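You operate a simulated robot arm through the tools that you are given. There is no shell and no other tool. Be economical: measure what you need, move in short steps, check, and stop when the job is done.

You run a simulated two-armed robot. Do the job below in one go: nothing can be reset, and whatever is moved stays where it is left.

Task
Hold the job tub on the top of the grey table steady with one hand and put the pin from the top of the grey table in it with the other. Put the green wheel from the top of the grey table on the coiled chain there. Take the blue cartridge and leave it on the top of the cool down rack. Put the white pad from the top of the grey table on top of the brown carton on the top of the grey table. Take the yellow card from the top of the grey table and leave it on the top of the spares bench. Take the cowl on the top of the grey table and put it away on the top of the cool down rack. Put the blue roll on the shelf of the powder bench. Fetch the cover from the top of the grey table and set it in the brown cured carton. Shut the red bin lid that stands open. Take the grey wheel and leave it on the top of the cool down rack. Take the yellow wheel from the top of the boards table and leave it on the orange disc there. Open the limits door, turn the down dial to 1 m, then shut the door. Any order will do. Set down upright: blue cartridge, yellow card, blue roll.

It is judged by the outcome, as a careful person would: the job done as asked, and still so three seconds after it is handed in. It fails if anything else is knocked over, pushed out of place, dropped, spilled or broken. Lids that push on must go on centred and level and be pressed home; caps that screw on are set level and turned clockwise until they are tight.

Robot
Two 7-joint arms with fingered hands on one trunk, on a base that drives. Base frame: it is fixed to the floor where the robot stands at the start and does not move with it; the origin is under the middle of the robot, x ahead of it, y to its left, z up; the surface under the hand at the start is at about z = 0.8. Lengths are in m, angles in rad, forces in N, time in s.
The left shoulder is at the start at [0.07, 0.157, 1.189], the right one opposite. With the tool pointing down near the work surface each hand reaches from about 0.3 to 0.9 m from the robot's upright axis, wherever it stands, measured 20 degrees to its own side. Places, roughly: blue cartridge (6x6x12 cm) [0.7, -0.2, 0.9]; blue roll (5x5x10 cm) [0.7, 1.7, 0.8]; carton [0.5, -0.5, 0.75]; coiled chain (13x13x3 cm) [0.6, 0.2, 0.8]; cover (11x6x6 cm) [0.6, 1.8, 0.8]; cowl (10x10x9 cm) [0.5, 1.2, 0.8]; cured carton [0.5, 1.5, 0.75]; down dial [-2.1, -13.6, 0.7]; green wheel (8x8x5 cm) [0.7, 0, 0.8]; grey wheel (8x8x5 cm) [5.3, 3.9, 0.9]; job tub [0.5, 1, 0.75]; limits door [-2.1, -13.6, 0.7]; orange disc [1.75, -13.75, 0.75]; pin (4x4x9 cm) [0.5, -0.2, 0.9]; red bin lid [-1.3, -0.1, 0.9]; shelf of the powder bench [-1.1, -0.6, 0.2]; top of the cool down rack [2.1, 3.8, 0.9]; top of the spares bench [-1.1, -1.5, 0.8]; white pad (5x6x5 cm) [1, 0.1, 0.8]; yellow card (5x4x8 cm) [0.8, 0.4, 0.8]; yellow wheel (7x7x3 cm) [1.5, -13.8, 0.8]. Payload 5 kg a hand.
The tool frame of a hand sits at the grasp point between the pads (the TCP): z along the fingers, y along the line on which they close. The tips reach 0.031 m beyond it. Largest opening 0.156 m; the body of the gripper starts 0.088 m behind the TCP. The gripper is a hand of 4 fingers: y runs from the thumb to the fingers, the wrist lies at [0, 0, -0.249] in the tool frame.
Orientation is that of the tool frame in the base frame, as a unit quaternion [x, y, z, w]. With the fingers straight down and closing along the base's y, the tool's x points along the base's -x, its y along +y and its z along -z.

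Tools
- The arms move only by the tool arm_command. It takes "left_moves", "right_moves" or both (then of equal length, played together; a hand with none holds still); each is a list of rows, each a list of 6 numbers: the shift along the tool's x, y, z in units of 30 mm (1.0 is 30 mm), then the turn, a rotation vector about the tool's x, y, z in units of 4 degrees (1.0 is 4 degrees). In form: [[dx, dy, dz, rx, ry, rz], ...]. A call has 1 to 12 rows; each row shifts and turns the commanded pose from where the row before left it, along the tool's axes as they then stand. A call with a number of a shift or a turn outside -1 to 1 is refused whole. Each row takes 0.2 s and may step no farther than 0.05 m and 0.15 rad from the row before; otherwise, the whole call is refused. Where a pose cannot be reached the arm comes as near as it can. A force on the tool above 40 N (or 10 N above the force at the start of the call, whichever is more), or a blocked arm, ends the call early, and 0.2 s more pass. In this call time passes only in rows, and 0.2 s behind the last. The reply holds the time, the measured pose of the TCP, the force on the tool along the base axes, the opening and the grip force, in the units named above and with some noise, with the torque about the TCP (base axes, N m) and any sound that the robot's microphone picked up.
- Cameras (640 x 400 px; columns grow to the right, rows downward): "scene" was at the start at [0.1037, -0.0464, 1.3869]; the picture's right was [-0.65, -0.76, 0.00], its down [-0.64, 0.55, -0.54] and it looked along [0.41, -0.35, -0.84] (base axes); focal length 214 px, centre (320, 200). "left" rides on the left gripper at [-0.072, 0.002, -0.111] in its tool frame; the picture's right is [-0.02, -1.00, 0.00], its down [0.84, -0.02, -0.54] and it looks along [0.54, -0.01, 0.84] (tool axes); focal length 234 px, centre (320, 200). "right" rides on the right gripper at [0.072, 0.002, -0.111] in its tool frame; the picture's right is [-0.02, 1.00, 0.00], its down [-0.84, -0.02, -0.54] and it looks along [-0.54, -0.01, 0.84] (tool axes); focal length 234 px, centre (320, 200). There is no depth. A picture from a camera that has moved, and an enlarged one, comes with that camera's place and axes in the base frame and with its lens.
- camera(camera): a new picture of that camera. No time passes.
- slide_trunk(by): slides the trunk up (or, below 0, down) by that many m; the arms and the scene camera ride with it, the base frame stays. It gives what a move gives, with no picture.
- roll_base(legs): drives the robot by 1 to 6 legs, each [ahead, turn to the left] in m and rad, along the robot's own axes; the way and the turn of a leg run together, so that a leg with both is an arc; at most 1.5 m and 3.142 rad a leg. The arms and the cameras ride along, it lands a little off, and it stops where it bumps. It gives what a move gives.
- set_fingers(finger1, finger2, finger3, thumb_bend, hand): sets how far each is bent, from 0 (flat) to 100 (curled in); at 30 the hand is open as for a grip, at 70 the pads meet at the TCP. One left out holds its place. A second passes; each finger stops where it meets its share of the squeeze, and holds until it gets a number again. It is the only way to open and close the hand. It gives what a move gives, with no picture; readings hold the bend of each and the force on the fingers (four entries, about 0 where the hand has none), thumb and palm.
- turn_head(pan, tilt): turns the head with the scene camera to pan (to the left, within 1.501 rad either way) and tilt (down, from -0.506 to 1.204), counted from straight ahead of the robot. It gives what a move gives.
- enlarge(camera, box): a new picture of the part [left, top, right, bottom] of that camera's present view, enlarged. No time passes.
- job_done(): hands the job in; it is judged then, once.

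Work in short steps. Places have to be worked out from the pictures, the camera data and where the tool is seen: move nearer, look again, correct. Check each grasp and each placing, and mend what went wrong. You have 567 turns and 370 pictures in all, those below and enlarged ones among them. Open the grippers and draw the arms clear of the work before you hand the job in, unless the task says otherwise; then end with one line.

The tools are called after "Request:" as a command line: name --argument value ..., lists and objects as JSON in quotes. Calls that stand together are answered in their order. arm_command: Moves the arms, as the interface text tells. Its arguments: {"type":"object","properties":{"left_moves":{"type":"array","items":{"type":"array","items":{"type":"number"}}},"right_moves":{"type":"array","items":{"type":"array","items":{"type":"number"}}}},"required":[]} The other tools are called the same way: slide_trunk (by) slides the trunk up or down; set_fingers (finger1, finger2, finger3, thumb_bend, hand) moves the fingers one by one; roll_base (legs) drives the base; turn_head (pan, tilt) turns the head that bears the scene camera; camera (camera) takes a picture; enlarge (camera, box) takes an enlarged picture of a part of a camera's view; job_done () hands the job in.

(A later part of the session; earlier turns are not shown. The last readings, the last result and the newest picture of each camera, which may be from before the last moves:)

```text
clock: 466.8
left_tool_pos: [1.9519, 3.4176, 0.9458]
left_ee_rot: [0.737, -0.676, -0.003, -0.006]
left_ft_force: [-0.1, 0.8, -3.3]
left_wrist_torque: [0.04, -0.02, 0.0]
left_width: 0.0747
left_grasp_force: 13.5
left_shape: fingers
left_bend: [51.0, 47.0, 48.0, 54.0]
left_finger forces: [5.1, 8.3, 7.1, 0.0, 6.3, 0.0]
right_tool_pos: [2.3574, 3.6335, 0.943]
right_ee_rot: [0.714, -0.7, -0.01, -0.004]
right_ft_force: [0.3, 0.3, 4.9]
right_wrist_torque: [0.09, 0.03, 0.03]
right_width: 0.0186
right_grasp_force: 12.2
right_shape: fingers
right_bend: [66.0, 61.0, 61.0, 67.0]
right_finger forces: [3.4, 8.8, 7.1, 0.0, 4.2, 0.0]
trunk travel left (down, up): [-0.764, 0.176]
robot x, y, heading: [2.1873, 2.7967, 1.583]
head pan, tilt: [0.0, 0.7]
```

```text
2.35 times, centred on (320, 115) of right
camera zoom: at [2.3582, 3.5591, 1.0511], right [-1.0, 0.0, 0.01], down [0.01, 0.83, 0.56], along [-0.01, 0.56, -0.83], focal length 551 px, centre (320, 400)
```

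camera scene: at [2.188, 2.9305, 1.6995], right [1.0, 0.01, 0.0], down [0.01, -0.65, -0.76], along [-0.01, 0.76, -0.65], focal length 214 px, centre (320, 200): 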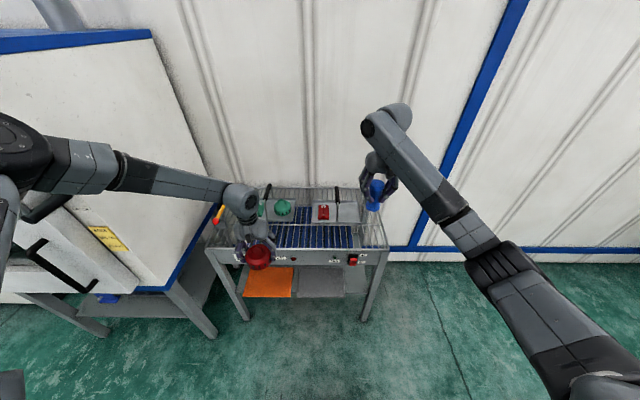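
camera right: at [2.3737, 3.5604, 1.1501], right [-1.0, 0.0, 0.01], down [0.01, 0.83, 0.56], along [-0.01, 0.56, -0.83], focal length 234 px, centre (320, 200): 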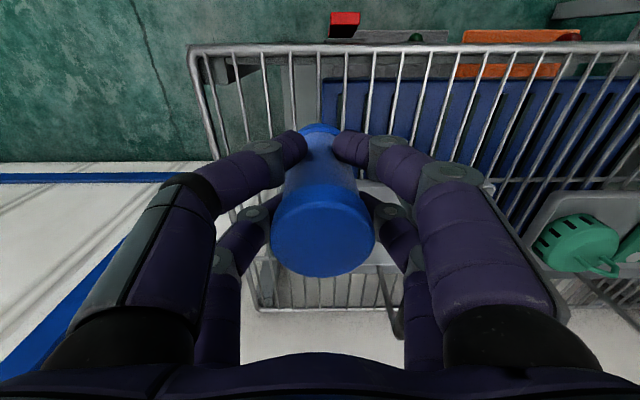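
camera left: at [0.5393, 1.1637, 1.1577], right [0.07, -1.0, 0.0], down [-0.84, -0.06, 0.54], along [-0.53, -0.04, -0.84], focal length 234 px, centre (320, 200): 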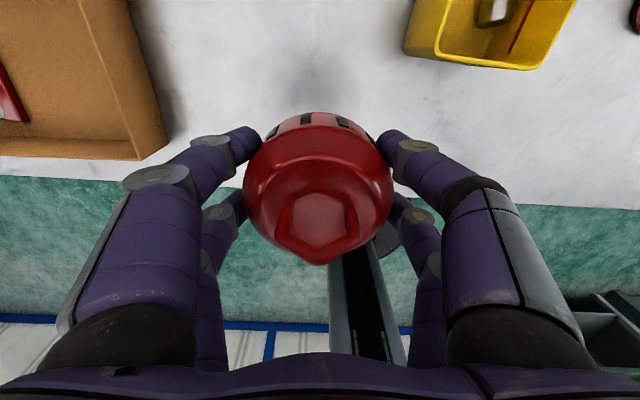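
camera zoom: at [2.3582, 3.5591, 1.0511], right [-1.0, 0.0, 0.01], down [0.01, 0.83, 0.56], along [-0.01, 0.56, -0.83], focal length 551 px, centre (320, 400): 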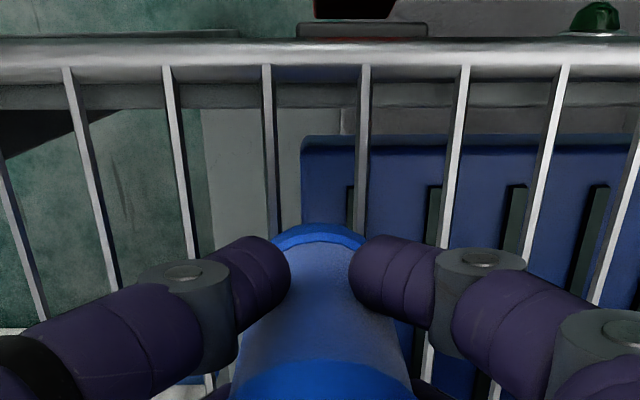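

Contact, centred between two bars. I release in two stages.

Request:
slide_trunk --by -0.002

Request:
set_fingers --hand "right" --finger1 59 --finger2 57 --finger3 57 --thumb_bend 59

Request:
set_fingers --hand "right" --finger1 46 --finger2 46 --finger3 46 --thumb_bend 46

Request:
camera --camera "right"

```text
clock: 467.3
left_tool_pos: [1.9506, 3.4153, 0.9451]
left_ee_rot: [0.737, -0.676, -0.003, -0.006]
left_ft_force: [-0.1, 1.2, -1.7]
left_wrist_torque: [-0.01, 0.03, 0.01]
left_width: 0.0746
left_grasp_force: 13.5
left_shape: fingers
left_bend: [51.0, 47.0, 48.0, 54.0]
left_finger forces: [5.1, 8.4, 7.0, 0.0, 6.3, 0.0]
right_tool_pos: [2.3577, 3.6324, 0.9427]
right_ee_rot: [0.715, -0.699, -0.011, -0.004]
right_ft_force: [1.2, 0.7, 13.5]
right_wrist_torque: [0.17, 0.03, 0.0]
right_width: 0.0184
right_grasp_force: 12.7
right_shape: fingers
right_bend: [66.0, 61.0, 61.0, 68.0]
right_finger forces: [3.8, 9.4, 8.1, 0.0, 4.6, 0.1]
trunk travel left (down, up): [-0.762, 0.178]
robot x, y, heading: [2.1858, 2.7961, 1.581]
head pan, tilt: [0.0, 0.7]
```

```text
clock: 468.3
left_tool_pos: [1.951, 3.4179, 0.943]
left_ee_rot: [0.736, -0.676, -0.002, -0.006]
left_ft_force: [0.1, 0.0, -2.1]
left_wrist_torque: [0.0, -0.03, 0.01]
left_width: 0.0745
left_grasp_force: 13.5
left_shape: fingers
left_bend: [51.0, 47.0, 48.0, 54.0]
left_finger forces: [5.1, 8.3, 7.0, 0.0, 6.3, 0.1]
right_tool_pos: [2.357, 3.6334, 0.9387]
right_ee_rot: [0.714, -0.7, -0.01, -0.003]
right_ft_force: [0.7, -1.0, 0.4]
right_wrist_torque: [0.01, 0.01, 0.0]
right_width: 0.0447
right_grasp_force: 0.0
right_shape: fingers
right_bend: [59.0, 56.0, 56.0, 59.0]
right_finger forces: [0.0, 0.1, 0.0, 0.0, 0.0, 0.0]
trunk travel left (down, up): [-0.762, 0.178]
robot x, y, heading: [2.1856, 2.7972, 1.583]
head pan, tilt: [0.0, 0.7]
```

```text
clock: 469.3
left_tool_pos: [1.9498, 3.4165, 0.9438]
left_ee_rot: [0.737, -0.676, -0.002, -0.006]
left_ft_force: [-0.6, -0.4, -2.1]
left_wrist_torque: [0.04, 0.0, 0.05]
left_width: 0.0746
left_grasp_force: 13.3
left_shape: fingers
left_bend: [51.0, 47.0, 48.0, 54.0]
left_finger forces: [5.1, 8.3, 6.9, 0.1, 6.3, 0.0]
right_tool_pos: [2.3574, 3.6334, 0.9402]
right_ee_rot: [0.715, -0.699, -0.01, -0.003]
right_ft_force: [0.6, -0.6, -0.4]
right_wrist_torque: [0.0, -0.01, 0.0]
right_width: 0.0962
right_grasp_force: 0.1
right_shape: fingers
right_bend: [46.0, 46.0, 46.0, 46.0]
right_finger forces: [0.0, 0.1, 0.0, 0.0, 0.0, 0.0]
trunk travel left (down, up): [-0.762, 0.178]
robot x, y, heading: [2.1885, 2.7932, 1.583]
head pan, tilt: [0.0, 0.7]
```

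```text
195 pictures are left
camera right: at [2.3585, 3.5595, 1.0479], right [-1.0, 0.0, 0.01], down [0.01, 0.83, 0.56], along [-0.01, 0.56, -0.83], focal length 234 px, centre (320, 200)
```

right: 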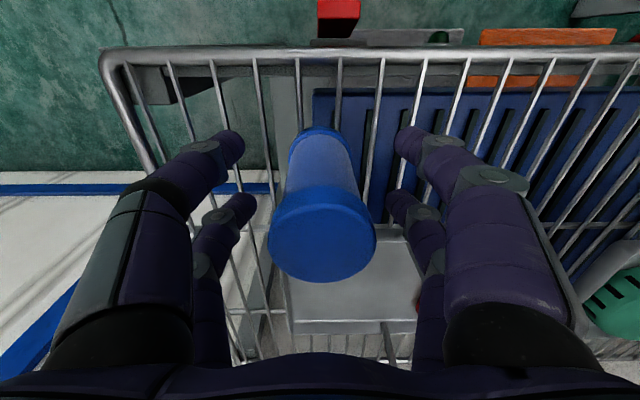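

Cartridge stands on the rack. I raise everything, then bring the cowl over the grill by driving 0.2 m forward.

Request:
slide_trunk --by 0.14

Request:
arm_command --right_moves '[[0, 0, -1, 0, 0, 0], [0.5, 0, -1, 0, 0, 0], [0.8, 0, -1, 0, 0, 0], [0.8, 0, -1, 0, 0, 0], [0.8, 0, 0, 0, 0, 0], [0.8, 0, 0, 0, 0, 0]]'

Request:
roll_base --legs '[[0.2, 0]]'

Request:
camera --camera "scene"

Request:
camera --camera "left"

```text
clock: 470.9
left_tool_pos: [1.9518, 3.4181, 1.0835]
left_ee_rot: [0.737, -0.676, -0.002, -0.006]
left_ft_force: [-0.3, -0.3, -1.8]
left_wrist_torque: [0.05, -0.02, 0.03]
left_width: 0.0744
left_grasp_force: 12.9
left_shape: fingers
left_bend: [51.0, 47.0, 48.0, 54.0]
left_finger forces: [5.1, 8.3, 7.0, 0.0, 6.3, 0.0]
right_tool_pos: [2.3576, 3.6332, 1.078]
right_ee_rot: [0.714, -0.7, -0.009, -0.003]
right_ft_force: [-0.5, 0.5, -0.5]
right_wrist_torque: [0.03, -0.02, 0.03]
right_width: 0.0966
right_grasp_force: 0.1
right_shape: fingers
right_bend: [46.0, 46.0, 46.0, 46.0]
right_finger forces: [0.1, 0.1, 0.1, 0.0, 0.0, 0.0]
trunk travel left (down, up): [-0.902, 0.038]
robot x, y, heading: [2.1836, 2.7961, 1.581]
head pan, tilt: [0.0, 0.7]
```

```text
clock: 472.3
left_tool_pos: [1.9508, 3.4164, 1.0839]
left_ee_rot: [0.737, -0.676, -0.004, -0.006]
left_ft_force: [0.2, -0.7, -2.3]
left_wrist_torque: [0.02, 0.03, 0.02]
left_width: 0.0745
left_grasp_force: 13.2
left_shape: fingers
left_bend: [51.0, 47.0, 48.0, 54.0]
left_finger forces: [5.1, 8.3, 7.0, 0.1, 6.3, 0.0]
right_tool_pos: [2.3609, 3.5183, 1.1972]
right_ee_rot: [0.714, -0.7, -0.01, -0.004]
right_ft_force: [0.2, -0.9, 0.2]
right_wrist_torque: [0.01, -0.01, -0.01]
right_width: 0.0964
right_grasp_force: 0.3
right_shape: fingers
right_bend: [46.0, 46.0, 46.0, 46.0]
right_finger forces: [0.0, 0.1, 0.0, 0.1, 0.0, 0.1]
trunk travel left (down, up): [-0.902, 0.038]
robot x, y, heading: [2.188, 2.798, 1.586]
head pan, tilt: [0.0, 0.7]
```

```text
clock: 473.9
left_tool_pos: [1.9488, 3.6146, 1.0867]
left_ee_rot: [0.736, -0.676, -0.003, -0.007]
left_ft_force: [0.2, -0.3, -2.7]
left_wrist_torque: [0.1, 0.0, -0.01]
left_width: 0.0749
left_grasp_force: 13.5
left_shape: fingers
left_bend: [51.0, 47.0, 48.0, 54.0]
left_finger forces: [5.2, 8.3, 7.0, 0.1, 6.3, 0.0]
right_tool_pos: [2.3602, 3.7163, 1.1997]
right_ee_rot: [0.714, -0.7, -0.011, -0.004]
right_ft_force: [0.5, -0.4, 0.0]
right_wrist_torque: [0.03, -0.01, 0.02]
right_width: 0.0964
right_grasp_force: 0.1
right_shape: fingers
right_bend: [46.0, 46.0, 46.0, 46.0]
right_finger forces: [0.0, 0.0, 0.0, 0.0, 0.0, 0.1]
trunk travel left (down, up): [-0.902, 0.038]
robot x, y, heading: [2.1849, 2.991, 1.578]
head pan, tilt: [0.0, 0.7]
```

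```text
194 pictures are left
camera scene: at [2.1841, 3.1238, 1.7382], right [1.0, 0.01, 0.0], down [0.01, -0.64, -0.77], along [-0.01, 0.77, -0.64], focal length 214 px, centre (320, 200)
```

scene: 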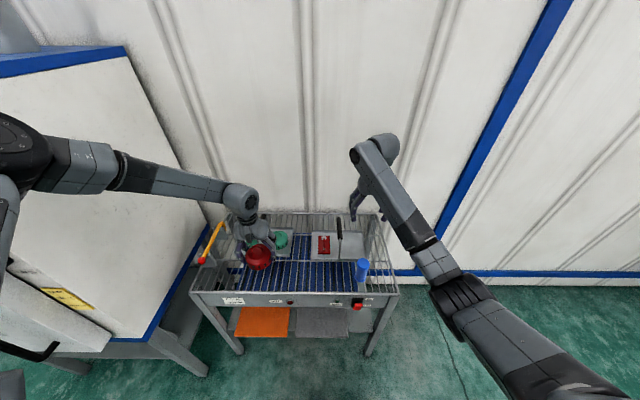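

```text
193 pictures are left
camera left: at [1.94, 3.6838, 1.1984], right [0.99, 0.11, 0.01], down [0.09, -0.84, 0.53], along [0.06, -0.53, -0.85], focal length 234 px, centre (320, 200)
```

left: 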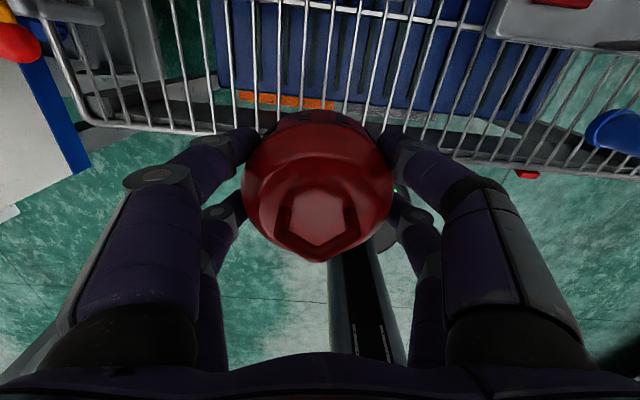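

I nudge forward 3 cm, pull the right hand back, and lower the cowl with the trunk.

Request:
arm_command --right_moves '[[0.9, 0, -0.5, 0, 0, 0], [0.9, 0, -0.5, 0, 0, 0], [0.9, 0, -0.5, 0, 0, 0], [0.9, 0, -0.5, 0, 0, 0], [0.9, 0, -0.5, 0, 0, 0]]'

Request:
roll_base --legs '[[0.03, 0]]'

Request:
slide_trunk --by -0.15

Request:
camera --camera "left"

Request:
enlarge --camera "scene" --box '[190, 180, 410, 320]'

```text
clock: 475.1
left_tool_pos: [1.9492, 3.6152, 1.0863]
left_ee_rot: [0.737, -0.676, -0.004, -0.006]
left_ft_force: [0.4, -0.9, -1.9]
left_wrist_torque: [0.04, 0.01, 0.03]
left_width: 0.0746
left_grasp_force: 12.5
left_shape: fingers
left_bend: [51.0, 47.0, 48.0, 54.0]
left_finger forces: [5.1, 8.2, 6.9, 0.1, 6.3, 0.1]
right_tool_pos: [2.3631, 3.5789, 1.2709]
right_ee_rot: [0.715, -0.699, -0.01, -0.004]
right_ft_force: [0.7, -0.6, -0.4]
right_wrist_torque: [0.05, 0.02, 0.01]
right_width: 0.0964
right_grasp_force: 0.0
right_shape: fingers
right_bend: [46.0, 46.0, 46.0, 46.0]
right_finger forces: [0.0, 0.1, 0.0, 0.0, 0.1, 0.1]
trunk travel left (down, up): [-0.902, 0.038]
robot x, y, heading: [2.1856, 2.9947, 1.584]
head pan, tilt: [0.0, 0.7]
```

```text
clock: 476.0
left_tool_pos: [1.949, 3.6407, 1.0875]
left_ee_rot: [0.736, -0.676, -0.004, -0.007]
left_ft_force: [0.0, -0.1, -2.6]
left_wrist_torque: [0.07, -0.02, -0.02]
left_width: 0.0743
left_grasp_force: 13.3
left_shape: fingers
left_bend: [51.0, 47.0, 48.0, 54.0]
left_finger forces: [5.1, 8.3, 7.0, 0.0, 6.3, 0.0]
right_tool_pos: [2.361, 3.6048, 1.2737]
right_ee_rot: [0.715, -0.699, -0.012, -0.006]
right_ft_force: [0.6, -1.1, -0.4]
right_wrist_torque: [0.1, -0.01, 0.02]
right_width: 0.0965
right_grasp_force: 0.2
right_shape: fingers
right_bend: [46.0, 46.0, 46.0, 46.0]
right_finger forces: [0.1, 0.0, 0.0, 0.1, 0.0, 0.0]
trunk travel left (down, up): [-0.902, 0.038]
robot x, y, heading: [2.1879, 3.0261, 1.58]
head pan, tilt: [0.0, 0.7]
```

```text
clock: 477.7
left_tool_pos: [1.9491, 3.6465, 0.9342]
left_ee_rot: [0.737, -0.676, -0.002, -0.006]
left_ft_force: [0.0, 0.5, -2.5]
left_wrist_torque: [0.03, 0.0, -0.01]
left_width: 0.0748
left_grasp_force: 13.6
left_shape: fingers
left_bend: [51.0, 47.0, 48.0, 54.0]
left_finger forces: [5.1, 8.2, 6.9, 0.1, 6.2, 0.0]
right_tool_pos: [2.3623, 3.6117, 1.1203]
right_ee_rot: [0.714, -0.7, -0.009, -0.003]
right_ft_force: [0.0, 0.1, -1.3]
right_wrist_torque: [0.04, 0.02, 0.05]
right_width: 0.0965
right_grasp_force: 0.1
right_shape: fingers
right_bend: [46.0, 46.0, 46.0, 46.0]
right_finger forces: [0.1, 0.0, 0.0, 0.0, 0.1, 0.1]
trunk travel left (down, up): [-0.752, 0.188]
robot x, y, heading: [2.1822, 3.0247, 1.584]
head pan, tilt: [0.0, 0.7]
```

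```text
192 pictures are left
camera left: at [1.9396, 3.7169, 1.0466], right [0.99, 0.11, 0.0], down [0.09, -0.84, 0.54], along [0.06, -0.53, -0.84], focal length 234 px, centre (320, 200)
```

left: 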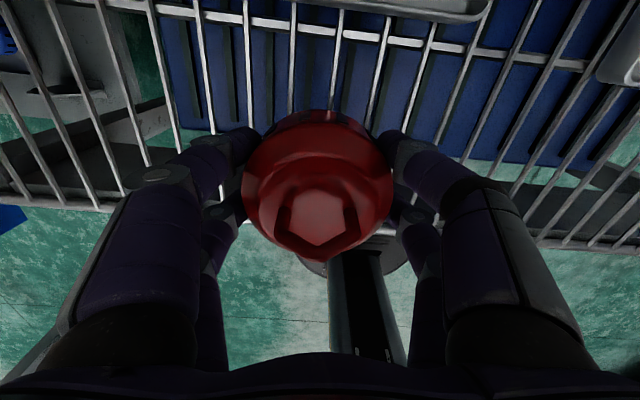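

```text
2.86 times, centred on (300, 250) of scene
camera zoom: at [2.1838, 3.1587, 1.5878], right [1.0, 0.01, 0.0], down [0.01, -0.64, -0.76], along [-0.01, 0.76, -0.64], focal length 613 px, centre (377, 57)
```

zoom: 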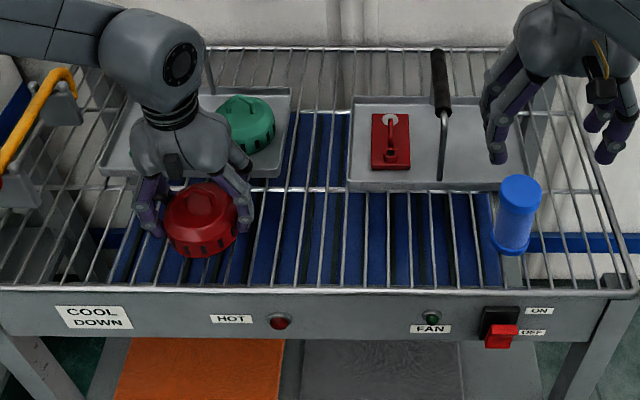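

Request:
slide_trunk --by -0.025

Request:
slide_trunk --by -0.006

```text
clock: 478.4
left_tool_pos: [1.9487, 3.6465, 0.9093]
left_ee_rot: [0.737, -0.676, -0.003, -0.006]
left_ft_force: [0.2, -0.2, -1.6]
left_wrist_torque: [0.03, 0.0, -0.02]
left_width: 0.0745
left_grasp_force: 13.3
left_shape: fingers
left_bend: [51.0, 47.0, 48.0, 54.0]
left_finger forces: [5.1, 8.3, 7.0, 0.0, 6.4, 0.0]
right_tool_pos: [2.3626, 3.6136, 1.0954]
right_ee_rot: [0.715, -0.699, -0.009, -0.004]
right_ft_force: [-0.1, -0.1, 0.0]
right_wrist_torque: [0.05, 0.02, 0.0]
right_width: 0.0964
right_grasp_force: 0.0
right_shape: fingers
right_bend: [46.0, 46.0, 46.0, 46.0]
right_finger forces: [0.0, 0.0, 0.1, 0.0, 0.1, 0.1]
trunk travel left (down, up): [-0.727, 0.213]
robot x, y, heading: [2.1828, 3.0251, 1.584]
head pan, tilt: [0.0, 0.7]
```

```text
clock: 479.0
left_tool_pos: [1.9485, 3.6467, 0.904]
left_ee_rot: [0.737, -0.676, -0.003, -0.006]
left_ft_force: [-1.2, -1.4, 12.3]
left_wrist_torque: [-0.13, 0.06, 0.01]
left_width: 0.074
left_grasp_force: 15.0
left_shape: fingers
left_bend: [51.0, 47.0, 48.0, 54.0]
left_finger forces: [6.2, 9.4, 7.9, 0.1, 6.6, 0.0]
right_tool_pos: [2.3623, 3.6112, 1.0897]
right_ee_rot: [0.715, -0.699, -0.009, -0.004]
right_ft_force: [0.1, -0.7, -0.7]
right_wrist_torque: [0.01, -0.04, 0.0]
right_width: 0.0964
right_grasp_force: 0.1
right_shape: fingers
right_bend: [46.0, 46.0, 46.0, 46.0]
right_finger forces: [0.1, 0.1, 0.1, 0.0, 0.0, 0.1]
trunk travel left (down, up): [-0.721, 0.219]
robot x, y, heading: [2.1855, 3.026, 1.582]
head pan, tilt: [0.0, 0.7]
```

Contact. I release and raise.

Request:
set_fingers --hand "left" --finger1 38 --finger2 38 --finger3 38 --thumb_bend 38

Request:
slide_trunk --by 0.2

Request:
enlarge --camera "scene" --box '[190, 180, 410, 320]'

```text
clock: 480.0
left_tool_pos: [1.9478, 3.6465, 0.9032]
left_ee_rot: [0.737, -0.676, -0.002, -0.006]
left_ft_force: [0.2, 0.3, -0.1]
left_wrist_torque: [0.01, -0.01, 0.02]
left_width: 0.1283
left_grasp_force: 0.0
left_shape: fingers
left_bend: [38.0, 38.0, 38.0, 38.0]
left_finger forces: [0.1, 0.0, 0.0, 0.0, 0.0, 0.0]
right_tool_pos: [2.3623, 3.613, 1.0894]
right_ee_rot: [0.715, -0.699, -0.009, -0.003]
right_ft_force: [-0.2, -0.7, -0.5]
right_wrist_torque: [-0.03, 0.01, -0.02]
right_width: 0.0965
right_grasp_force: 0.1
right_shape: fingers
right_bend: [46.0, 46.0, 46.0, 46.0]
right_finger forces: [0.1, 0.1, 0.0, 0.0, 0.1, 0.0]
trunk travel left (down, up): [-0.721, 0.219]
robot x, y, heading: [2.1856, 3.0276, 1.585]
head pan, tilt: [0.0, 0.7]
```

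```text
clock: 482.1
left_tool_pos: [1.9484, 3.6469, 1.1028]
left_ee_rot: [0.737, -0.676, -0.002, -0.006]
left_ft_force: [-0.3, -0.1, -0.2]
left_wrist_torque: [0.01, 0.0, 0.03]
left_width: 0.1283
left_grasp_force: 0.1
left_shape: fingers
left_bend: [38.0, 38.0, 38.0, 38.0]
left_finger forces: [0.1, 0.1, 0.0, 0.0, 0.1, 0.1]
right_tool_pos: [2.361, 3.6117, 1.289]
right_ee_rot: [0.715, -0.699, -0.009, -0.003]
right_ft_force: [-0.2, -0.4, 0.2]
right_wrist_torque: [0.02, -0.02, 0.01]
right_width: 0.0966
right_grasp_force: 0.0
right_shape: fingers
right_bend: [46.0, 46.0, 46.0, 46.0]
right_finger forces: [0.0, 0.0, 0.0, 0.0, 0.0, 0.1]
trunk travel left (down, up): [-0.921, 0.019]
robot x, y, heading: [2.1824, 3.0271, 1.578]
head pan, tilt: [0.0, 0.7]
```

```text
2.86 times, centred on (300, 250) of scene
camera zoom: at [2.1839, 3.1591, 1.7566], right [1.0, 0.01, 0.0], down [0.01, -0.64, -0.76], along [-0.01, 0.76, -0.64], focal length 613 px, centre (377, 57)
```

zoom: 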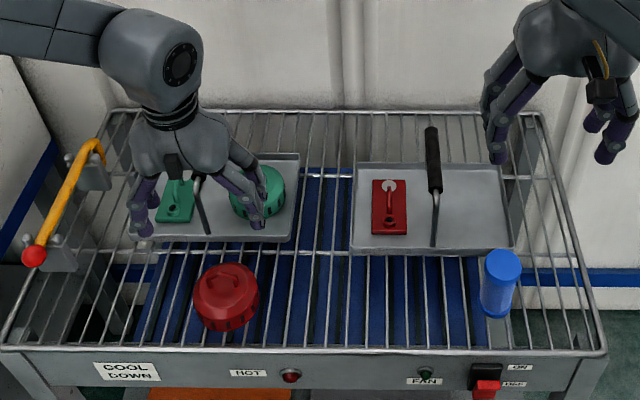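

Both sit on the rack. Next the grey wheel near (5.3,3.9): I back away, turn to +x and drive.

Request:
roll_base --legs '[[-0.4, 0], [0, -1.57], [1.5, 0], [0.3, 0]]'

Request:
turn_head --pan 0.4 --tilt 0.5

Request:
camera --camera "scene"

```text
clock: 497.1
left_tool_pos: [4.613, 2.8876, 1.1038]
left_ee_rot: [-0.044, 0.999, -0.002, 0.006]
left_ft_force: [0.3, 0.5, -0.8]
left_wrist_torque: [0.02, -0.01, -0.01]
left_width: 0.1283
left_grasp_force: 0.1
left_shape: fingers
left_bend: [38.0, 38.0, 38.0, 38.0]
left_finger forces: [0.1, 0.0, 0.0, 0.0, 0.0, 0.0]
right_tool_pos: [4.5808, 2.4735, 1.2888]
right_ee_rot: [-0.014, 1.0, 0.004, 0.01]
right_ft_force: [-0.1, 0.3, -0.2]
right_wrist_torque: [-0.03, -0.04, -0.03]
right_width: 0.0966
right_grasp_force: 0.0
right_shape: fingers
right_bend: [46.0, 46.0, 46.0, 46.0]
right_finger forces: [0.0, 0.0, 0.1, 0.0, 0.0, 0.1]
trunk travel left (down, up): [-0.921, 0.019]
robot x, y, heading: [3.9947, 2.6517, 0.011]
head pan, tilt: [0.0, 0.7]
```

```text
clock: 498.0
left_tool_pos: [4.6153, 2.8866, 1.1028]
left_ee_rot: [-0.045, 0.999, -0.002, 0.005]
left_ft_force: [0.5, -0.2, 0.0]
left_wrist_torque: [-0.02, 0.03, 0.0]
left_width: 0.1286
left_grasp_force: 0.1
left_shape: fingers
left_bend: [38.0, 38.0, 38.0, 38.0]
left_finger forces: [0.0, 0.1, 0.1, 0.0, 0.0, 0.1]
right_tool_pos: [4.5841, 2.4751, 1.2889]
right_ee_rot: [-0.014, 1.0, 0.004, 0.009]
right_ft_force: [1.3, 0.1, 0.7]
right_wrist_torque: [0.0, -0.02, -0.06]
right_width: 0.0966
right_grasp_force: 0.1
right_shape: fingers
right_bend: [46.0, 46.0, 46.0, 46.0]
right_finger forces: [0.0, 0.0, 0.0, 0.0, 0.0, 0.1]
trunk travel left (down, up): [-0.921, 0.019]
robot x, y, heading: [3.9947, 2.6489, 0.018]
head pan, tilt: [0.4, 0.499]
```

```text
189 pictures are left
camera scene: at [4.13, 2.6848, 1.7742], right [0.4, -0.92, 0.0], down [-0.44, -0.19, -0.88], along [0.8, 0.35, -0.48], focal length 214 px, centre (320, 200)
```

scene: 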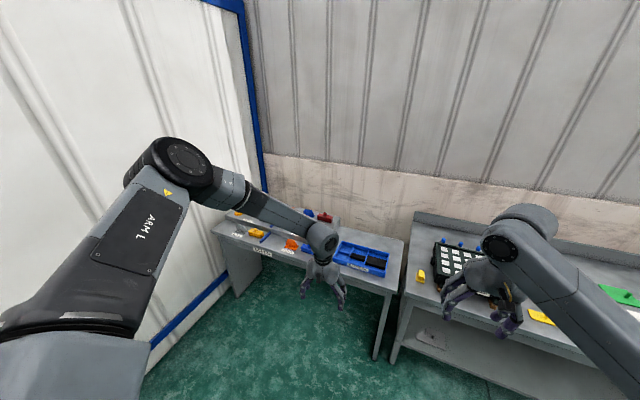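

The wheel should be on the left-hand bench. I move to face that bench.

Request:
roll_base --legs '[[0, 1.55], [0.95, 0], [0, -1.57], [0.3, 0]]'

Request:
turn_head --pan 0.2 --tilt 0.7

Request:
camera --camera "scene"

```text
clock: 505.5
left_tool_pos: [3.7632, 3.9882, 1.1001]
left_ee_rot: [0.733, -0.681, 0.006, 0.005]
left_ft_force: [-1.1, -10.2, 1.7]
left_wrist_torque: [1.49, -0.09, 0.11]
left_width: 0.1282
left_grasp_force: 0.0
left_shape: fingers
left_bend: [38.0, 38.0, 38.0, 38.0]
left_finger forces: [0.0, 0.0, 0.0, 0.1, 0.0, 0.1]
right_tool_pos: [4.1733, 3.963, 1.2894]
right_ee_rot: [0.712, -0.702, -0.009, -0.004]
right_ft_force: [-0.9, 0.1, 0.5]
right_wrist_torque: [-0.01, -0.04, 0.01]
right_width: 0.0967
right_grasp_force: 0.2
right_shape: fingers
right_bend: [46.0, 46.0, 46.0, 46.0]
right_finger forces: [0.0, 0.0, 0.0, 0.0, 0.0, 0.0]
trunk travel left (down, up): [-0.921, 0.019]
robot x, y, heading: [3.9924, 3.3764, 1.574]
head pan, tilt: [0.4, 0.499]
stopped in leg 2: the force on the tool passed its limit at 163 N (the readings are from after the stop); the commanded pose is now the measured one
```

```text
clock: 506.2
left_tool_pos: [3.7635, 3.9868, 1.0992]
left_ee_rot: [0.732, -0.681, 0.005, 0.004]
left_ft_force: [-0.1, -13.2, -0.8]
left_wrist_torque: [1.74, -0.06, 0.11]
left_width: 0.1285
left_grasp_force: 0.1
left_shape: fingers
left_bend: [38.0, 38.0, 38.0, 38.0]
left_finger forces: [0.0, 0.0, 0.0, 0.0, 0.0, 0.0]
right_tool_pos: [4.1742, 3.9631, 1.29]
right_ee_rot: [0.711, -0.703, -0.01, -0.004]
right_ft_force: [-0.1, -0.2, -0.1]
right_wrist_torque: [-0.01, 0.01, 0.0]
right_width: 0.0966
right_grasp_force: 0.0
right_shape: fingers
right_bend: [46.0, 46.0, 46.0, 46.0]
right_finger forces: [0.0, 0.0, 0.0, 0.0, 0.1, 0.1]
trunk travel left (down, up): [-0.921, 0.019]
robot x, y, heading: [3.9936, 3.3809, 1.573]
head pan, tilt: [0.201, 0.7]
```

```text
188 pictures are left
camera scene: at [3.9747, 3.5077, 1.757], right [0.98, 0.2, 0.0], down [0.13, -0.63, -0.77], along [-0.16, 0.75, -0.64], focal length 214 px, centre (320, 200)
```

scene: 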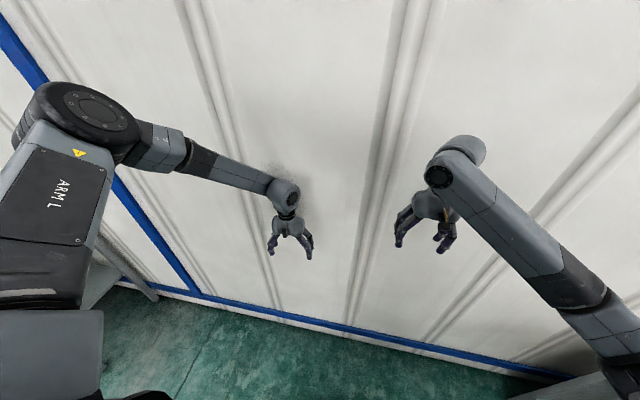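

The left hand met the wall (y≈4.07) — no damage evident, but I back away and face the bench at a slight angle instead.

Request:
roll_base --legs '[[-0.14, 0], [0, -1.35], [0.3, 0]]'

Request:
turn_head --pan 0.1 --tilt 0.6

Request:
camera --camera "scene"

```text
clock: 512.6
left_tool_pos: [4.8292, 3.6527, 1.1015]
left_ee_rot: [-0.141, 0.99, -0.002, -0.006]
left_ft_force: [-0.7, -0.4, 0.9]
left_wrist_torque: [0.01, -0.03, 0.01]
left_width: 0.1286
left_grasp_force: 0.0
left_shape: fingers
left_bend: [38.0, 38.0, 38.0, 38.0]
left_finger forces: [0.0, 0.0, 0.0, 0.1, 0.0, 0.0]
right_tool_pos: [4.8906, 3.2464, 1.2897]
right_ee_rot: [-0.111, 0.994, 0.005, 0.008]
right_ft_force: [1.0, 0.3, 0.8]
right_wrist_torque: [0.0, -0.03, 0.02]
right_width: 0.0965
right_grasp_force: 0.1
right_shape: fingers
right_bend: [46.0, 46.0, 46.0, 46.0]
right_finger forces: [0.0, 0.0, 0.0, 0.1, 0.1, 0.0]
trunk travel left (down, up): [-0.921, 0.019]
robot x, y, heading: [4.2804, 3.301, 0.218]
head pan, tilt: [0.201, 0.7]
```

```text
clock: 513.2
left_tool_pos: [4.8304, 3.653, 1.0995]
left_ee_rot: [-0.142, 0.99, -0.001, -0.007]
left_ft_force: [-0.8, 0.0, -0.3]
left_wrist_torque: [0.03, 0.02, 0.02]
left_width: 0.1283
left_grasp_force: 0.1
left_shape: fingers
left_bend: [38.0, 38.0, 38.0, 38.0]
left_finger forces: [0.0, 0.0, 0.1, 0.0, 0.0, 0.0]
right_tool_pos: [4.8903, 3.2458, 1.2882]
right_ee_rot: [-0.111, 0.994, 0.005, 0.008]
right_ft_force: [0.6, -0.2, 0.7]
right_wrist_torque: [0.0, 0.01, 0.02]
right_width: 0.0965
right_grasp_force: 0.0
right_shape: fingers
right_bend: [46.0, 46.0, 46.0, 46.0]
right_finger forces: [0.0, 0.0, 0.0, 0.1, 0.0, 0.0]
trunk travel left (down, up): [-0.921, 0.019]
robot x, y, heading: [4.2804, 3.3062, 0.212]
head pan, tilt: [0.099, 0.6]
```

```text
187 pictures are left
camera scene: at [4.4139, 3.3387, 1.7654], right [0.31, -0.95, 0.0], down [-0.54, -0.17, -0.83], along [0.78, 0.26, -0.56], focal length 214 px, centre (320, 200)
```

scene: 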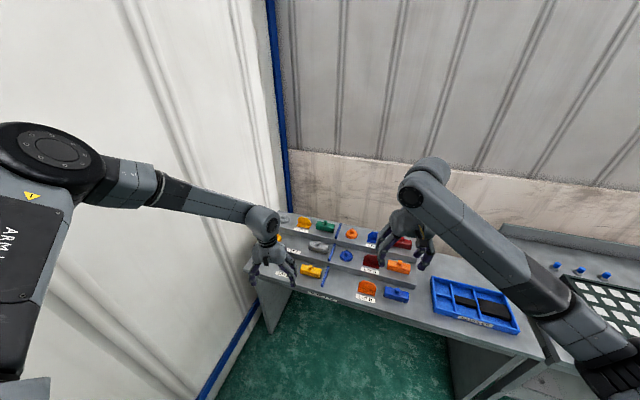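

Request:
enlarge --camera "scene" --box '[240, 190, 440, 320]'

```text
3.08 times, centred on (340, 255) of scene
camera zoom: at [4.4139, 3.3387, 1.7654], right [0.31, -0.95, 0.0], down [-0.54, -0.17, -0.83], along [0.78, 0.26, -0.56], focal length 660 px, centre (258, 31)
```

zoom: 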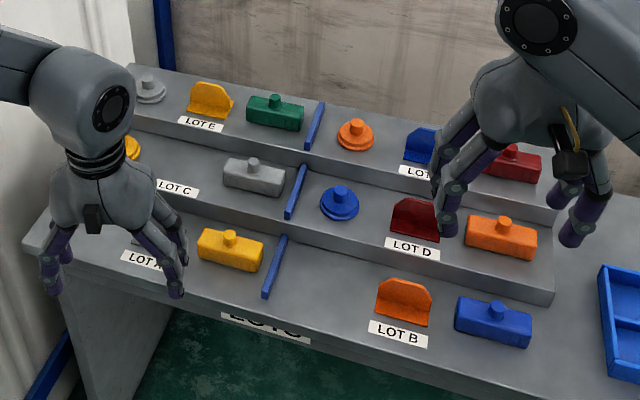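

The grey wheel is on the top step at about (5.31,3.865). I drive forward and extend the left hand toward it.

Request:
roll_base --legs '[[0.33, 0]]'

Request:
arm_command --left_moves '[[-0.75, 0.4, 0, 0, 0, 0], [-0.75, 0.4, 0, 0, 0, 0], [-0.75, 0.4, 0, 0, 0, 0], [-0.75, 0.4, 0, 0, 0, 0], [-0.75, 0.4, 0, 0, 0, 0], [-0.75, 0.4, 0, 0, 0, 0], [-0.75, 0.4, 0, 0, 0, 0], [-0.75, 0.4, 0, 0, 0, 0]]'

Request:
camera --camera "left"

Request:
camera --camera "scene"

```text
clock: 515.4
left_tool_pos: [5.1512, 3.7203, 1.1005]
left_ee_rot: [-0.14, 0.99, -0.002, -0.006]
left_ft_force: [0.1, -0.1, 0.0]
left_wrist_torque: [-0.02, 0.01, 0.01]
left_width: 0.1287
left_grasp_force: 0.1
left_shape: fingers
left_bend: [38.0, 38.0, 38.0, 38.0]
left_finger forces: [0.1, 0.0, 0.0, 0.0, 0.1, 0.0]
right_tool_pos: [5.2117, 3.3147, 1.2898]
right_ee_rot: [-0.112, 0.994, 0.005, 0.009]
right_ft_force: [0.4, 0.5, 0.0]
right_wrist_torque: [-0.01, -0.02, 0.01]
right_width: 0.0962
right_grasp_force: 0.1
right_shape: fingers
right_bend: [46.0, 46.0, 46.0, 46.0]
right_finger forces: [0.0, 0.1, 0.1, 0.1, 0.0, 0.1]
trunk travel left (down, up): [-0.921, 0.019]
robot x, y, heading: [4.6037, 3.3674, 0.209]
head pan, tilt: [0.099, 0.6]
```

```text
clock: 517.2
left_tool_pos: [5.2237, 3.8729, 1.1538]
left_ee_rot: [-0.14, 0.99, -0.003, -0.006]
left_ft_force: [0.6, 0.0, 0.6]
left_wrist_torque: [-0.01, 0.0, 0.02]
left_width: 0.1285
left_grasp_force: 0.0
left_shape: fingers
left_bend: [38.0, 38.0, 38.0, 38.0]
left_finger forces: [0.0, 0.0, 0.0, 0.0, 0.1, 0.1]
left hand out of reach, approached as far as the arm can: row 1, 2, 3, 4, 5, 6, 7, 8
right_tool_pos: [5.2136, 3.3158, 1.2884]
right_ee_rot: [-0.11, 0.994, 0.005, 0.008]
right_ft_force: [0.8, -0.7, 0.3]
right_wrist_torque: [0.02, 0.0, 0.03]
right_width: 0.0964
right_grasp_force: 0.1
right_shape: fingers
right_bend: [46.0, 46.0, 46.0, 46.0]
right_finger forces: [0.1, 0.1, 0.1, 0.1, 0.0, 0.1]
trunk travel left (down, up): [-0.921, 0.019]
robot x, y, heading: [4.6041, 3.3728, 0.217]
head pan, tilt: [0.099, 0.6]
```

```text
185 pictures are left
camera left: at [5.2931, 3.8945, 1.2637], right [0.3, -0.95, 0.0], down [-0.79, -0.25, 0.55], along [-0.53, -0.17, -0.83], focal length 234 px, centre (320, 200)
```

left: 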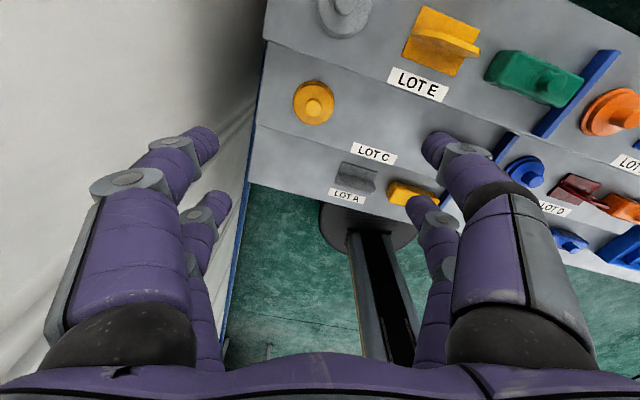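

```text
184 pictures are left
camera scene: at [4.7371, 3.4091, 1.7653], right [0.31, -0.95, 0.0], down [-0.54, -0.17, -0.83], along [0.79, 0.25, -0.56], focal length 214 px, centre (320, 200)
```

scene: 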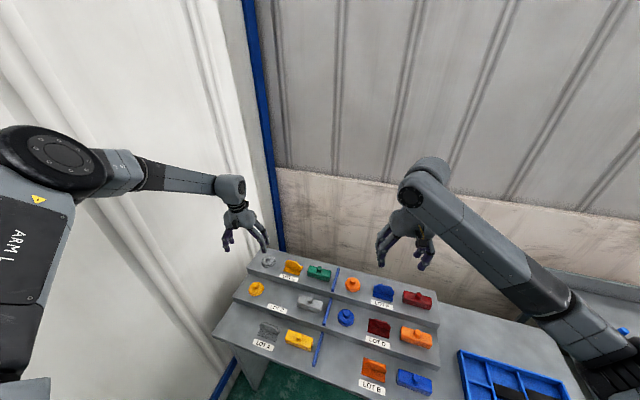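

The left arm is at a limit with the trunk so high; lowering the trunk relative to the hand should help.

Request:
slide_trunk --by -0.1

Request:
arm_command --left_moves '[[-0.8, -0.2, -0.3, 0, 0, 0], [-0.8, -0.2, -0.3, 0, 0, 0], [-0.8, -0.2, 0, 0, 0, 0], [-0.8, -0.2, 0, 0, 0, 0]]'

```text
clock: 518.5
left_tool_pos: [5.2236, 3.8715, 1.0528]
left_ee_rot: [-0.139, 0.99, -0.002, -0.006]
left_ft_force: [0.0, -0.2, 0.0]
left_wrist_torque: [0.05, 0.01, -0.01]
left_width: 0.1284
left_grasp_force: 0.1
left_shape: fingers
left_bend: [38.0, 38.0, 38.0, 38.0]
left_finger forces: [0.1, 0.1, 0.0, 0.0, 0.0, 0.1]
right_tool_pos: [5.2137, 3.3152, 1.1894]
right_ee_rot: [-0.11, 0.994, 0.006, 0.008]
right_ft_force: [0.1, -0.5, -0.4]
right_wrist_torque: [0.01, -0.01, 0.02]
right_width: 0.0965
right_grasp_force: 0.0
right_shape: fingers
right_bend: [46.0, 46.0, 46.0, 46.0]
right_finger forces: [0.1, 0.1, 0.0, 0.1, 0.0, 0.0]
trunk travel left (down, up): [-0.821, 0.119]
robot x, y, heading: [4.6032, 3.3729, 0.209]
head pan, tilt: [0.099, 0.6]
```

```text
clock: 519.5
left_tool_pos: [5.2522, 3.871, 1.1049]
left_ee_rot: [-0.14, 0.99, -0.003, -0.005]
left_ft_force: [-0.3, -0.1, -0.3]
left_wrist_torque: [0.01, 0.01, 0.01]
left_width: 0.1287
left_grasp_force: 0.0
left_shape: fingers
left_bend: [38.0, 38.0, 38.0, 38.0]
left_finger forces: [0.0, 0.0, 0.1, 0.0, 0.0, 0.0]
left hand out of reach, approached as far as the arm can: row 1, 2, 3, 4
right_tool_pos: [5.2145, 3.3151, 1.1879]
right_ee_rot: [-0.111, 0.994, 0.005, 0.007]
right_ft_force: [-1.2, -0.3, 0.1]
right_wrist_torque: [-0.01, 0.0, 0.01]
right_width: 0.0963
right_grasp_force: 0.1
right_shape: fingers
right_bend: [46.0, 46.0, 46.0, 46.0]
right_finger forces: [0.0, 0.1, 0.0, 0.0, 0.0, 0.1]
trunk travel left (down, up): [-0.821, 0.119]
robot x, y, heading: [4.6016, 3.3725, 0.216]
head pan, tilt: [0.099, 0.6]
```

Reach is still short by ~7 cm. I try yawing the left hand (both ways if needed) to free the limiting joint.

Request:
arm_command --left_moves '[[0, 0, 0, 0, 0, 1], [0, 0, 0, 0, 0, 1], [0, 0, 0, 0, 0, 1], [0, 0, 0, 0, 0, 1], [0, 0, 0, 0, 0, 1], [0, 0, 0, 0, 0, 1], [-0.8, 0.1, 0, 0, 0, 0], [-0.8, 0.1, 0, 0, 0, 0]]'

```text
clock: 521.3
left_tool_pos: [5.2591, 3.8692, 1.1223]
left_ee_rot: [0.069, 0.998, -0.003, -0.004]
left_ft_force: [-0.1, 0.3, -0.2]
left_wrist_torque: [-0.02, 0.03, 0.02]
left_width: 0.1285
left_grasp_force: 0.0
left_shape: fingers
left_bend: [38.0, 38.0, 38.0, 38.0]
left_finger forces: [0.1, 0.0, 0.1, 0.0, 0.1, 0.1]
left hand out of reach, approached as far as the arm can: row 7, 8
right_tool_pos: [5.2153, 3.3146, 1.188]
right_ee_rot: [-0.111, 0.994, 0.005, 0.008]
right_ft_force: [0.1, -0.1, -0.7]
right_wrist_torque: [0.03, -0.01, -0.02]
right_width: 0.0965
right_grasp_force: 0.1
right_shape: fingers
right_bend: [46.0, 46.0, 46.0, 46.0]
right_finger forces: [0.0, 0.0, 0.0, 0.0, 0.0, 0.1]
trunk travel left (down, up): [-0.821, 0.119]
robot x, y, heading: [4.5991, 3.3764, 0.215]
head pan, tilt: [0.099, 0.6]
```

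No gain from yaw; a 20° forward tilt gives the missing 7 cm instead.

Request:
arm_command --left_moves '[[0, 0, 0, 0, -1, 0], [0, 0, 0, 0, -1, 0], [0, 0, 0, 0, -1, 0], [0, 0, 0, 0, -1, 0], [0, 0, 0, 0, -1, 0], [-0.25, 0.125, 0.89, 0, 0, 0], [-0.25, 0.125, 0.89, 0, 0, 0], [-0.25, 0.125, 0.89, 0, 0, 0]]'

Request:
camera --camera "left"

Request:
enlarge --camera "scene" --box '[200, 170, 360, 310]'

```text
clock: 523.1
left_tool_pos: [5.3038, 3.8715, 1.0586]
left_ee_rot: [0.067, 0.983, -0.015, 0.169]
left_ft_force: [0.9, 0.0, 0.3]
left_wrist_torque: [0.05, -0.01, -0.01]
left_width: 0.1285
left_grasp_force: 0.1
left_shape: fingers
left_bend: [38.0, 38.0, 38.0, 38.0]
left_finger forces: [0.1, 0.0, 0.0, 0.0, 0.0, 0.0]
left hand out of reach, approached as far as the arm can: row 8
right_tool_pos: [5.2142, 3.3147, 1.1872]
right_ee_rot: [-0.11, 0.994, 0.006, 0.008]
right_ft_force: [-0.3, -0.4, 1.0]
right_wrist_torque: [0.01, 0.02, 0.02]
right_width: 0.0963
right_grasp_force: 0.1
right_shape: fingers
right_bend: [46.0, 46.0, 46.0, 46.0]
right_finger forces: [0.0, 0.0, 0.0, 0.0, 0.0, 0.0]
trunk travel left (down, up): [-0.821, 0.119]
robot x, y, heading: [4.5987, 3.3712, 0.215]
head pan, tilt: [0.099, 0.6]
```

```text
183 pictures are left
camera left: at [5.334, 3.8696, 1.1873], right [-0.11, -0.99, 0.01], down [-0.97, 0.11, 0.23], along [-0.23, 0.01, -0.97], focal length 234 px, centre (320, 200)
```

left: 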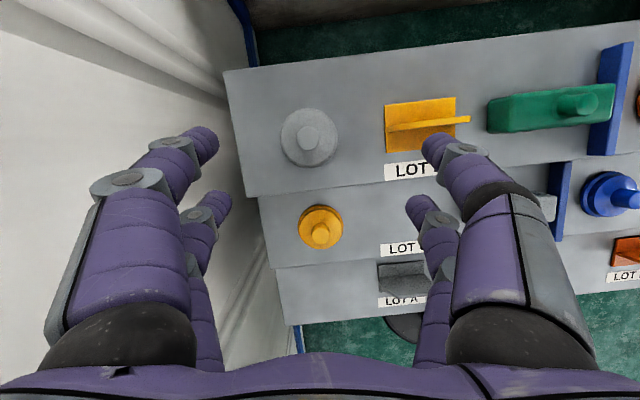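

```text
2.86 times, centred on (280, 240) of scene
camera zoom: at [4.738, 3.4068, 1.6653], right [0.31, -0.95, 0.0], down [-0.54, -0.17, -0.82], along [0.79, 0.25, -0.57], focal length 613 px, centre (434, 86)
```

zoom: 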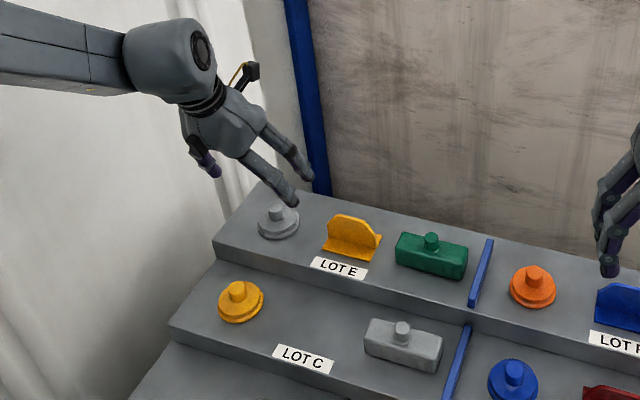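

The wheel is at (5.344,3.877), step height ≈0.885. To use less tilt I drive 8 cm closer (the bench is open below).

Request:
roll_base --legs '[[0.08, 0]]'

Request:
camera --camera "left"

```text
clock: 524.2
left_tool_pos: [5.3677, 3.8866, 1.0679]
left_ee_rot: [0.067, 0.982, -0.014, 0.176]
left_ft_force: [-0.8, -0.4, 1.0]
left_wrist_torque: [-0.01, 0.0, -0.01]
left_width: 0.1287
left_grasp_force: 0.0
left_shape: fingers
left_bend: [38.0, 38.0, 38.0, 38.0]
left_finger forces: [0.0, 0.0, 0.0, 0.0, 0.0, 0.0]
right_tool_pos: [5.2773, 3.3271, 1.1953]
right_ee_rot: [-0.111, 0.994, 0.005, 0.015]
right_ft_force: [-1.2, -1.3, 0.9]
right_wrist_torque: [0.04, -0.01, -0.01]
right_width: 0.0967
right_grasp_force: 0.1
right_shape: fingers
right_bend: [46.0, 46.0, 46.0, 46.0]
right_finger forces: [0.1, 0.0, 0.2, 0.1, 0.1, 0.0]
trunk travel left (down, up): [-0.821, 0.119]
robot x, y, heading: [4.68, 3.3883, 0.214]
head pan, tilt: [0.099, 0.6]
```

```text
181 pictures are left
camera left: at [5.397, 3.8844, 1.1976], right [-0.12, -0.99, 0.01], down [-0.97, 0.11, 0.22], along [-0.22, 0.01, -0.98], focal length 234 px, centre (320, 200)
```

left: 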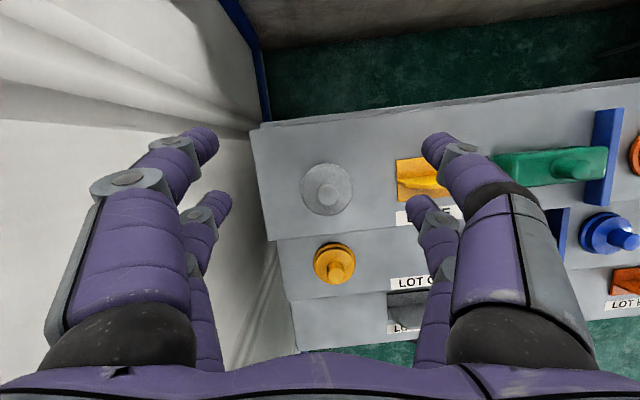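

Now I reduce the tilt and re-centre over the wheel.

Request:
arm_command --left_moves '[[0.3, -0.2, 0, 0, 1, 0], [0.3, -0.1, 0, 0, 1, 0], [0.3, 0, 0, 0, 1, 0]]'

Request:
camera --camera "left"

```text
clock: 525.0
left_tool_pos: [5.337, 3.882, 1.062]
left_ee_rot: [0.069, 0.995, -0.007, 0.069]
left_ft_force: [-0.4, -1.3, 0.4]
left_wrist_torque: [0.0, -0.05, -0.04]
left_width: 0.1288
left_grasp_force: 0.0
left_shape: fingers
left_bend: [38.0, 38.0, 38.0, 38.0]
left_finger forces: [0.0, 0.0, 0.1, 0.0, 0.0, 0.0]
left hand out of reach, approached as far as the arm can: row 3
right_tool_pos: [5.2825, 3.3286, 1.1937]
right_ee_rot: [-0.111, 0.994, 0.005, 0.012]
right_ft_force: [-0.4, -0.2, 0.9]
right_wrist_torque: [0.01, -0.05, -0.02]
right_width: 0.0962
right_grasp_force: 0.2
right_shape: fingers
right_bend: [46.0, 46.0, 46.0, 46.0]
right_finger forces: [0.0, 0.0, 0.0, 0.0, 0.0, 0.0]
trunk travel left (down, up): [-0.821, 0.119]
robot x, y, heading: [4.6825, 3.3849, 0.214]
head pan, tilt: [0.099, 0.6]
```

```text
180 pictures are left
camera left: at [5.3928, 3.8761, 1.1827], right [-0.11, -0.99, 0.01], down [-0.9, 0.11, 0.42], along [-0.42, 0.04, -0.91], focal length 234 px, centre (320, 200)
```

left: 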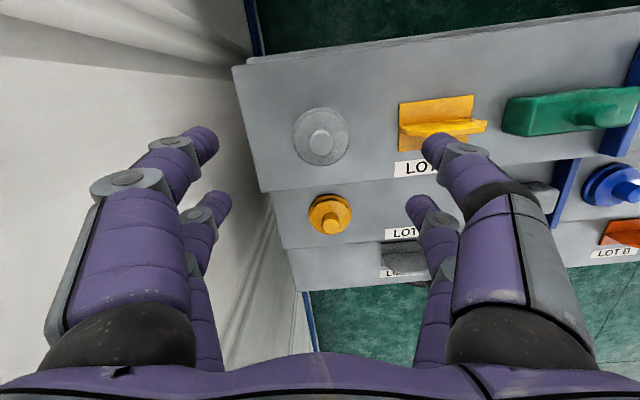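

Aligned at (5.342,3.879). I narrow the opening and lower with the trunk.

Request:
set_fingers --hand "left" --finger1 43 --finger2 43 --finger3 43 --thumb_bend 43

Request:
slide_trunk --by -0.1

Request:
camera --camera "left"

```text
clock: 526.0
left_tool_pos: [5.3415, 3.8821, 1.0588]
left_ee_rot: [0.067, 0.995, -0.009, 0.068]
left_ft_force: [0.1, -0.7, 0.2]
left_wrist_torque: [0.01, 0.02, 0.0]
left_width: 0.1098
left_grasp_force: 0.0
left_shape: fingers
left_bend: [43.0, 43.0, 43.0, 43.0]
left_finger forces: [0.0, 0.0, 0.1, 0.0, 0.0, 0.1]
right_tool_pos: [5.2851, 3.33, 1.1907]
right_ee_rot: [-0.11, 0.994, 0.005, 0.01]
right_ft_force: [-0.3, -0.1, 0.2]
right_wrist_torque: [0.02, 0.0, -0.01]
right_width: 0.0964
right_grasp_force: 0.0
right_shape: fingers
right_bend: [46.0, 46.0, 46.0, 46.0]
right_finger forces: [0.2, 0.0, 0.0, 0.1, 0.0, 0.0]
trunk travel left (down, up): [-0.821, 0.119]
robot x, y, heading: [4.6848, 3.388, 0.211]
head pan, tilt: [0.099, 0.6]
```

```text
clock: 527.3
left_tool_pos: [5.3412, 3.8811, 0.9594]
left_ee_rot: [0.069, 0.995, -0.007, 0.069]
left_ft_force: [0.2, -0.1, 0.7]
left_wrist_torque: [-0.01, -0.01, 0.0]
left_width: 0.1097
left_grasp_force: 0.0
left_shape: fingers
left_bend: [43.0, 43.0, 43.0, 43.0]
left_finger forces: [0.1, 0.0, 0.0, 0.0, 0.1, 0.0]
right_tool_pos: [5.2863, 3.3295, 1.0933]
right_ee_rot: [-0.111, 0.994, 0.004, 0.009]
right_ft_force: [-0.7, -0.1, 0.8]
right_wrist_torque: [-0.02, 0.0, -0.01]
right_width: 0.0965
right_grasp_force: 0.1
right_shape: fingers
right_bend: [46.0, 46.0, 46.0, 46.0]
right_finger forces: [0.1, 0.0, 0.0, 0.0, 0.0, 0.0]
trunk travel left (down, up): [-0.721, 0.219]
robot x, y, heading: [4.6836, 3.3881, 0.209]
head pan, tilt: [0.099, 0.6]
```

```text
179 pictures are left
camera left: at [5.3962, 3.8768, 1.0803], right [-0.11, -0.99, 0.01], down [-0.9, 0.11, 0.42], along [-0.42, 0.04, -0.91], focal length 234 px, centre (320, 200)
```

left: 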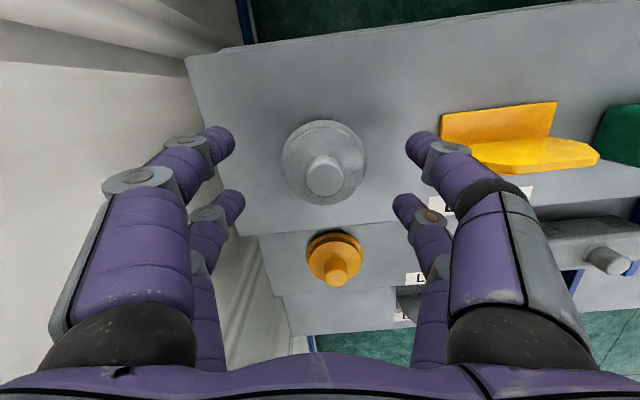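

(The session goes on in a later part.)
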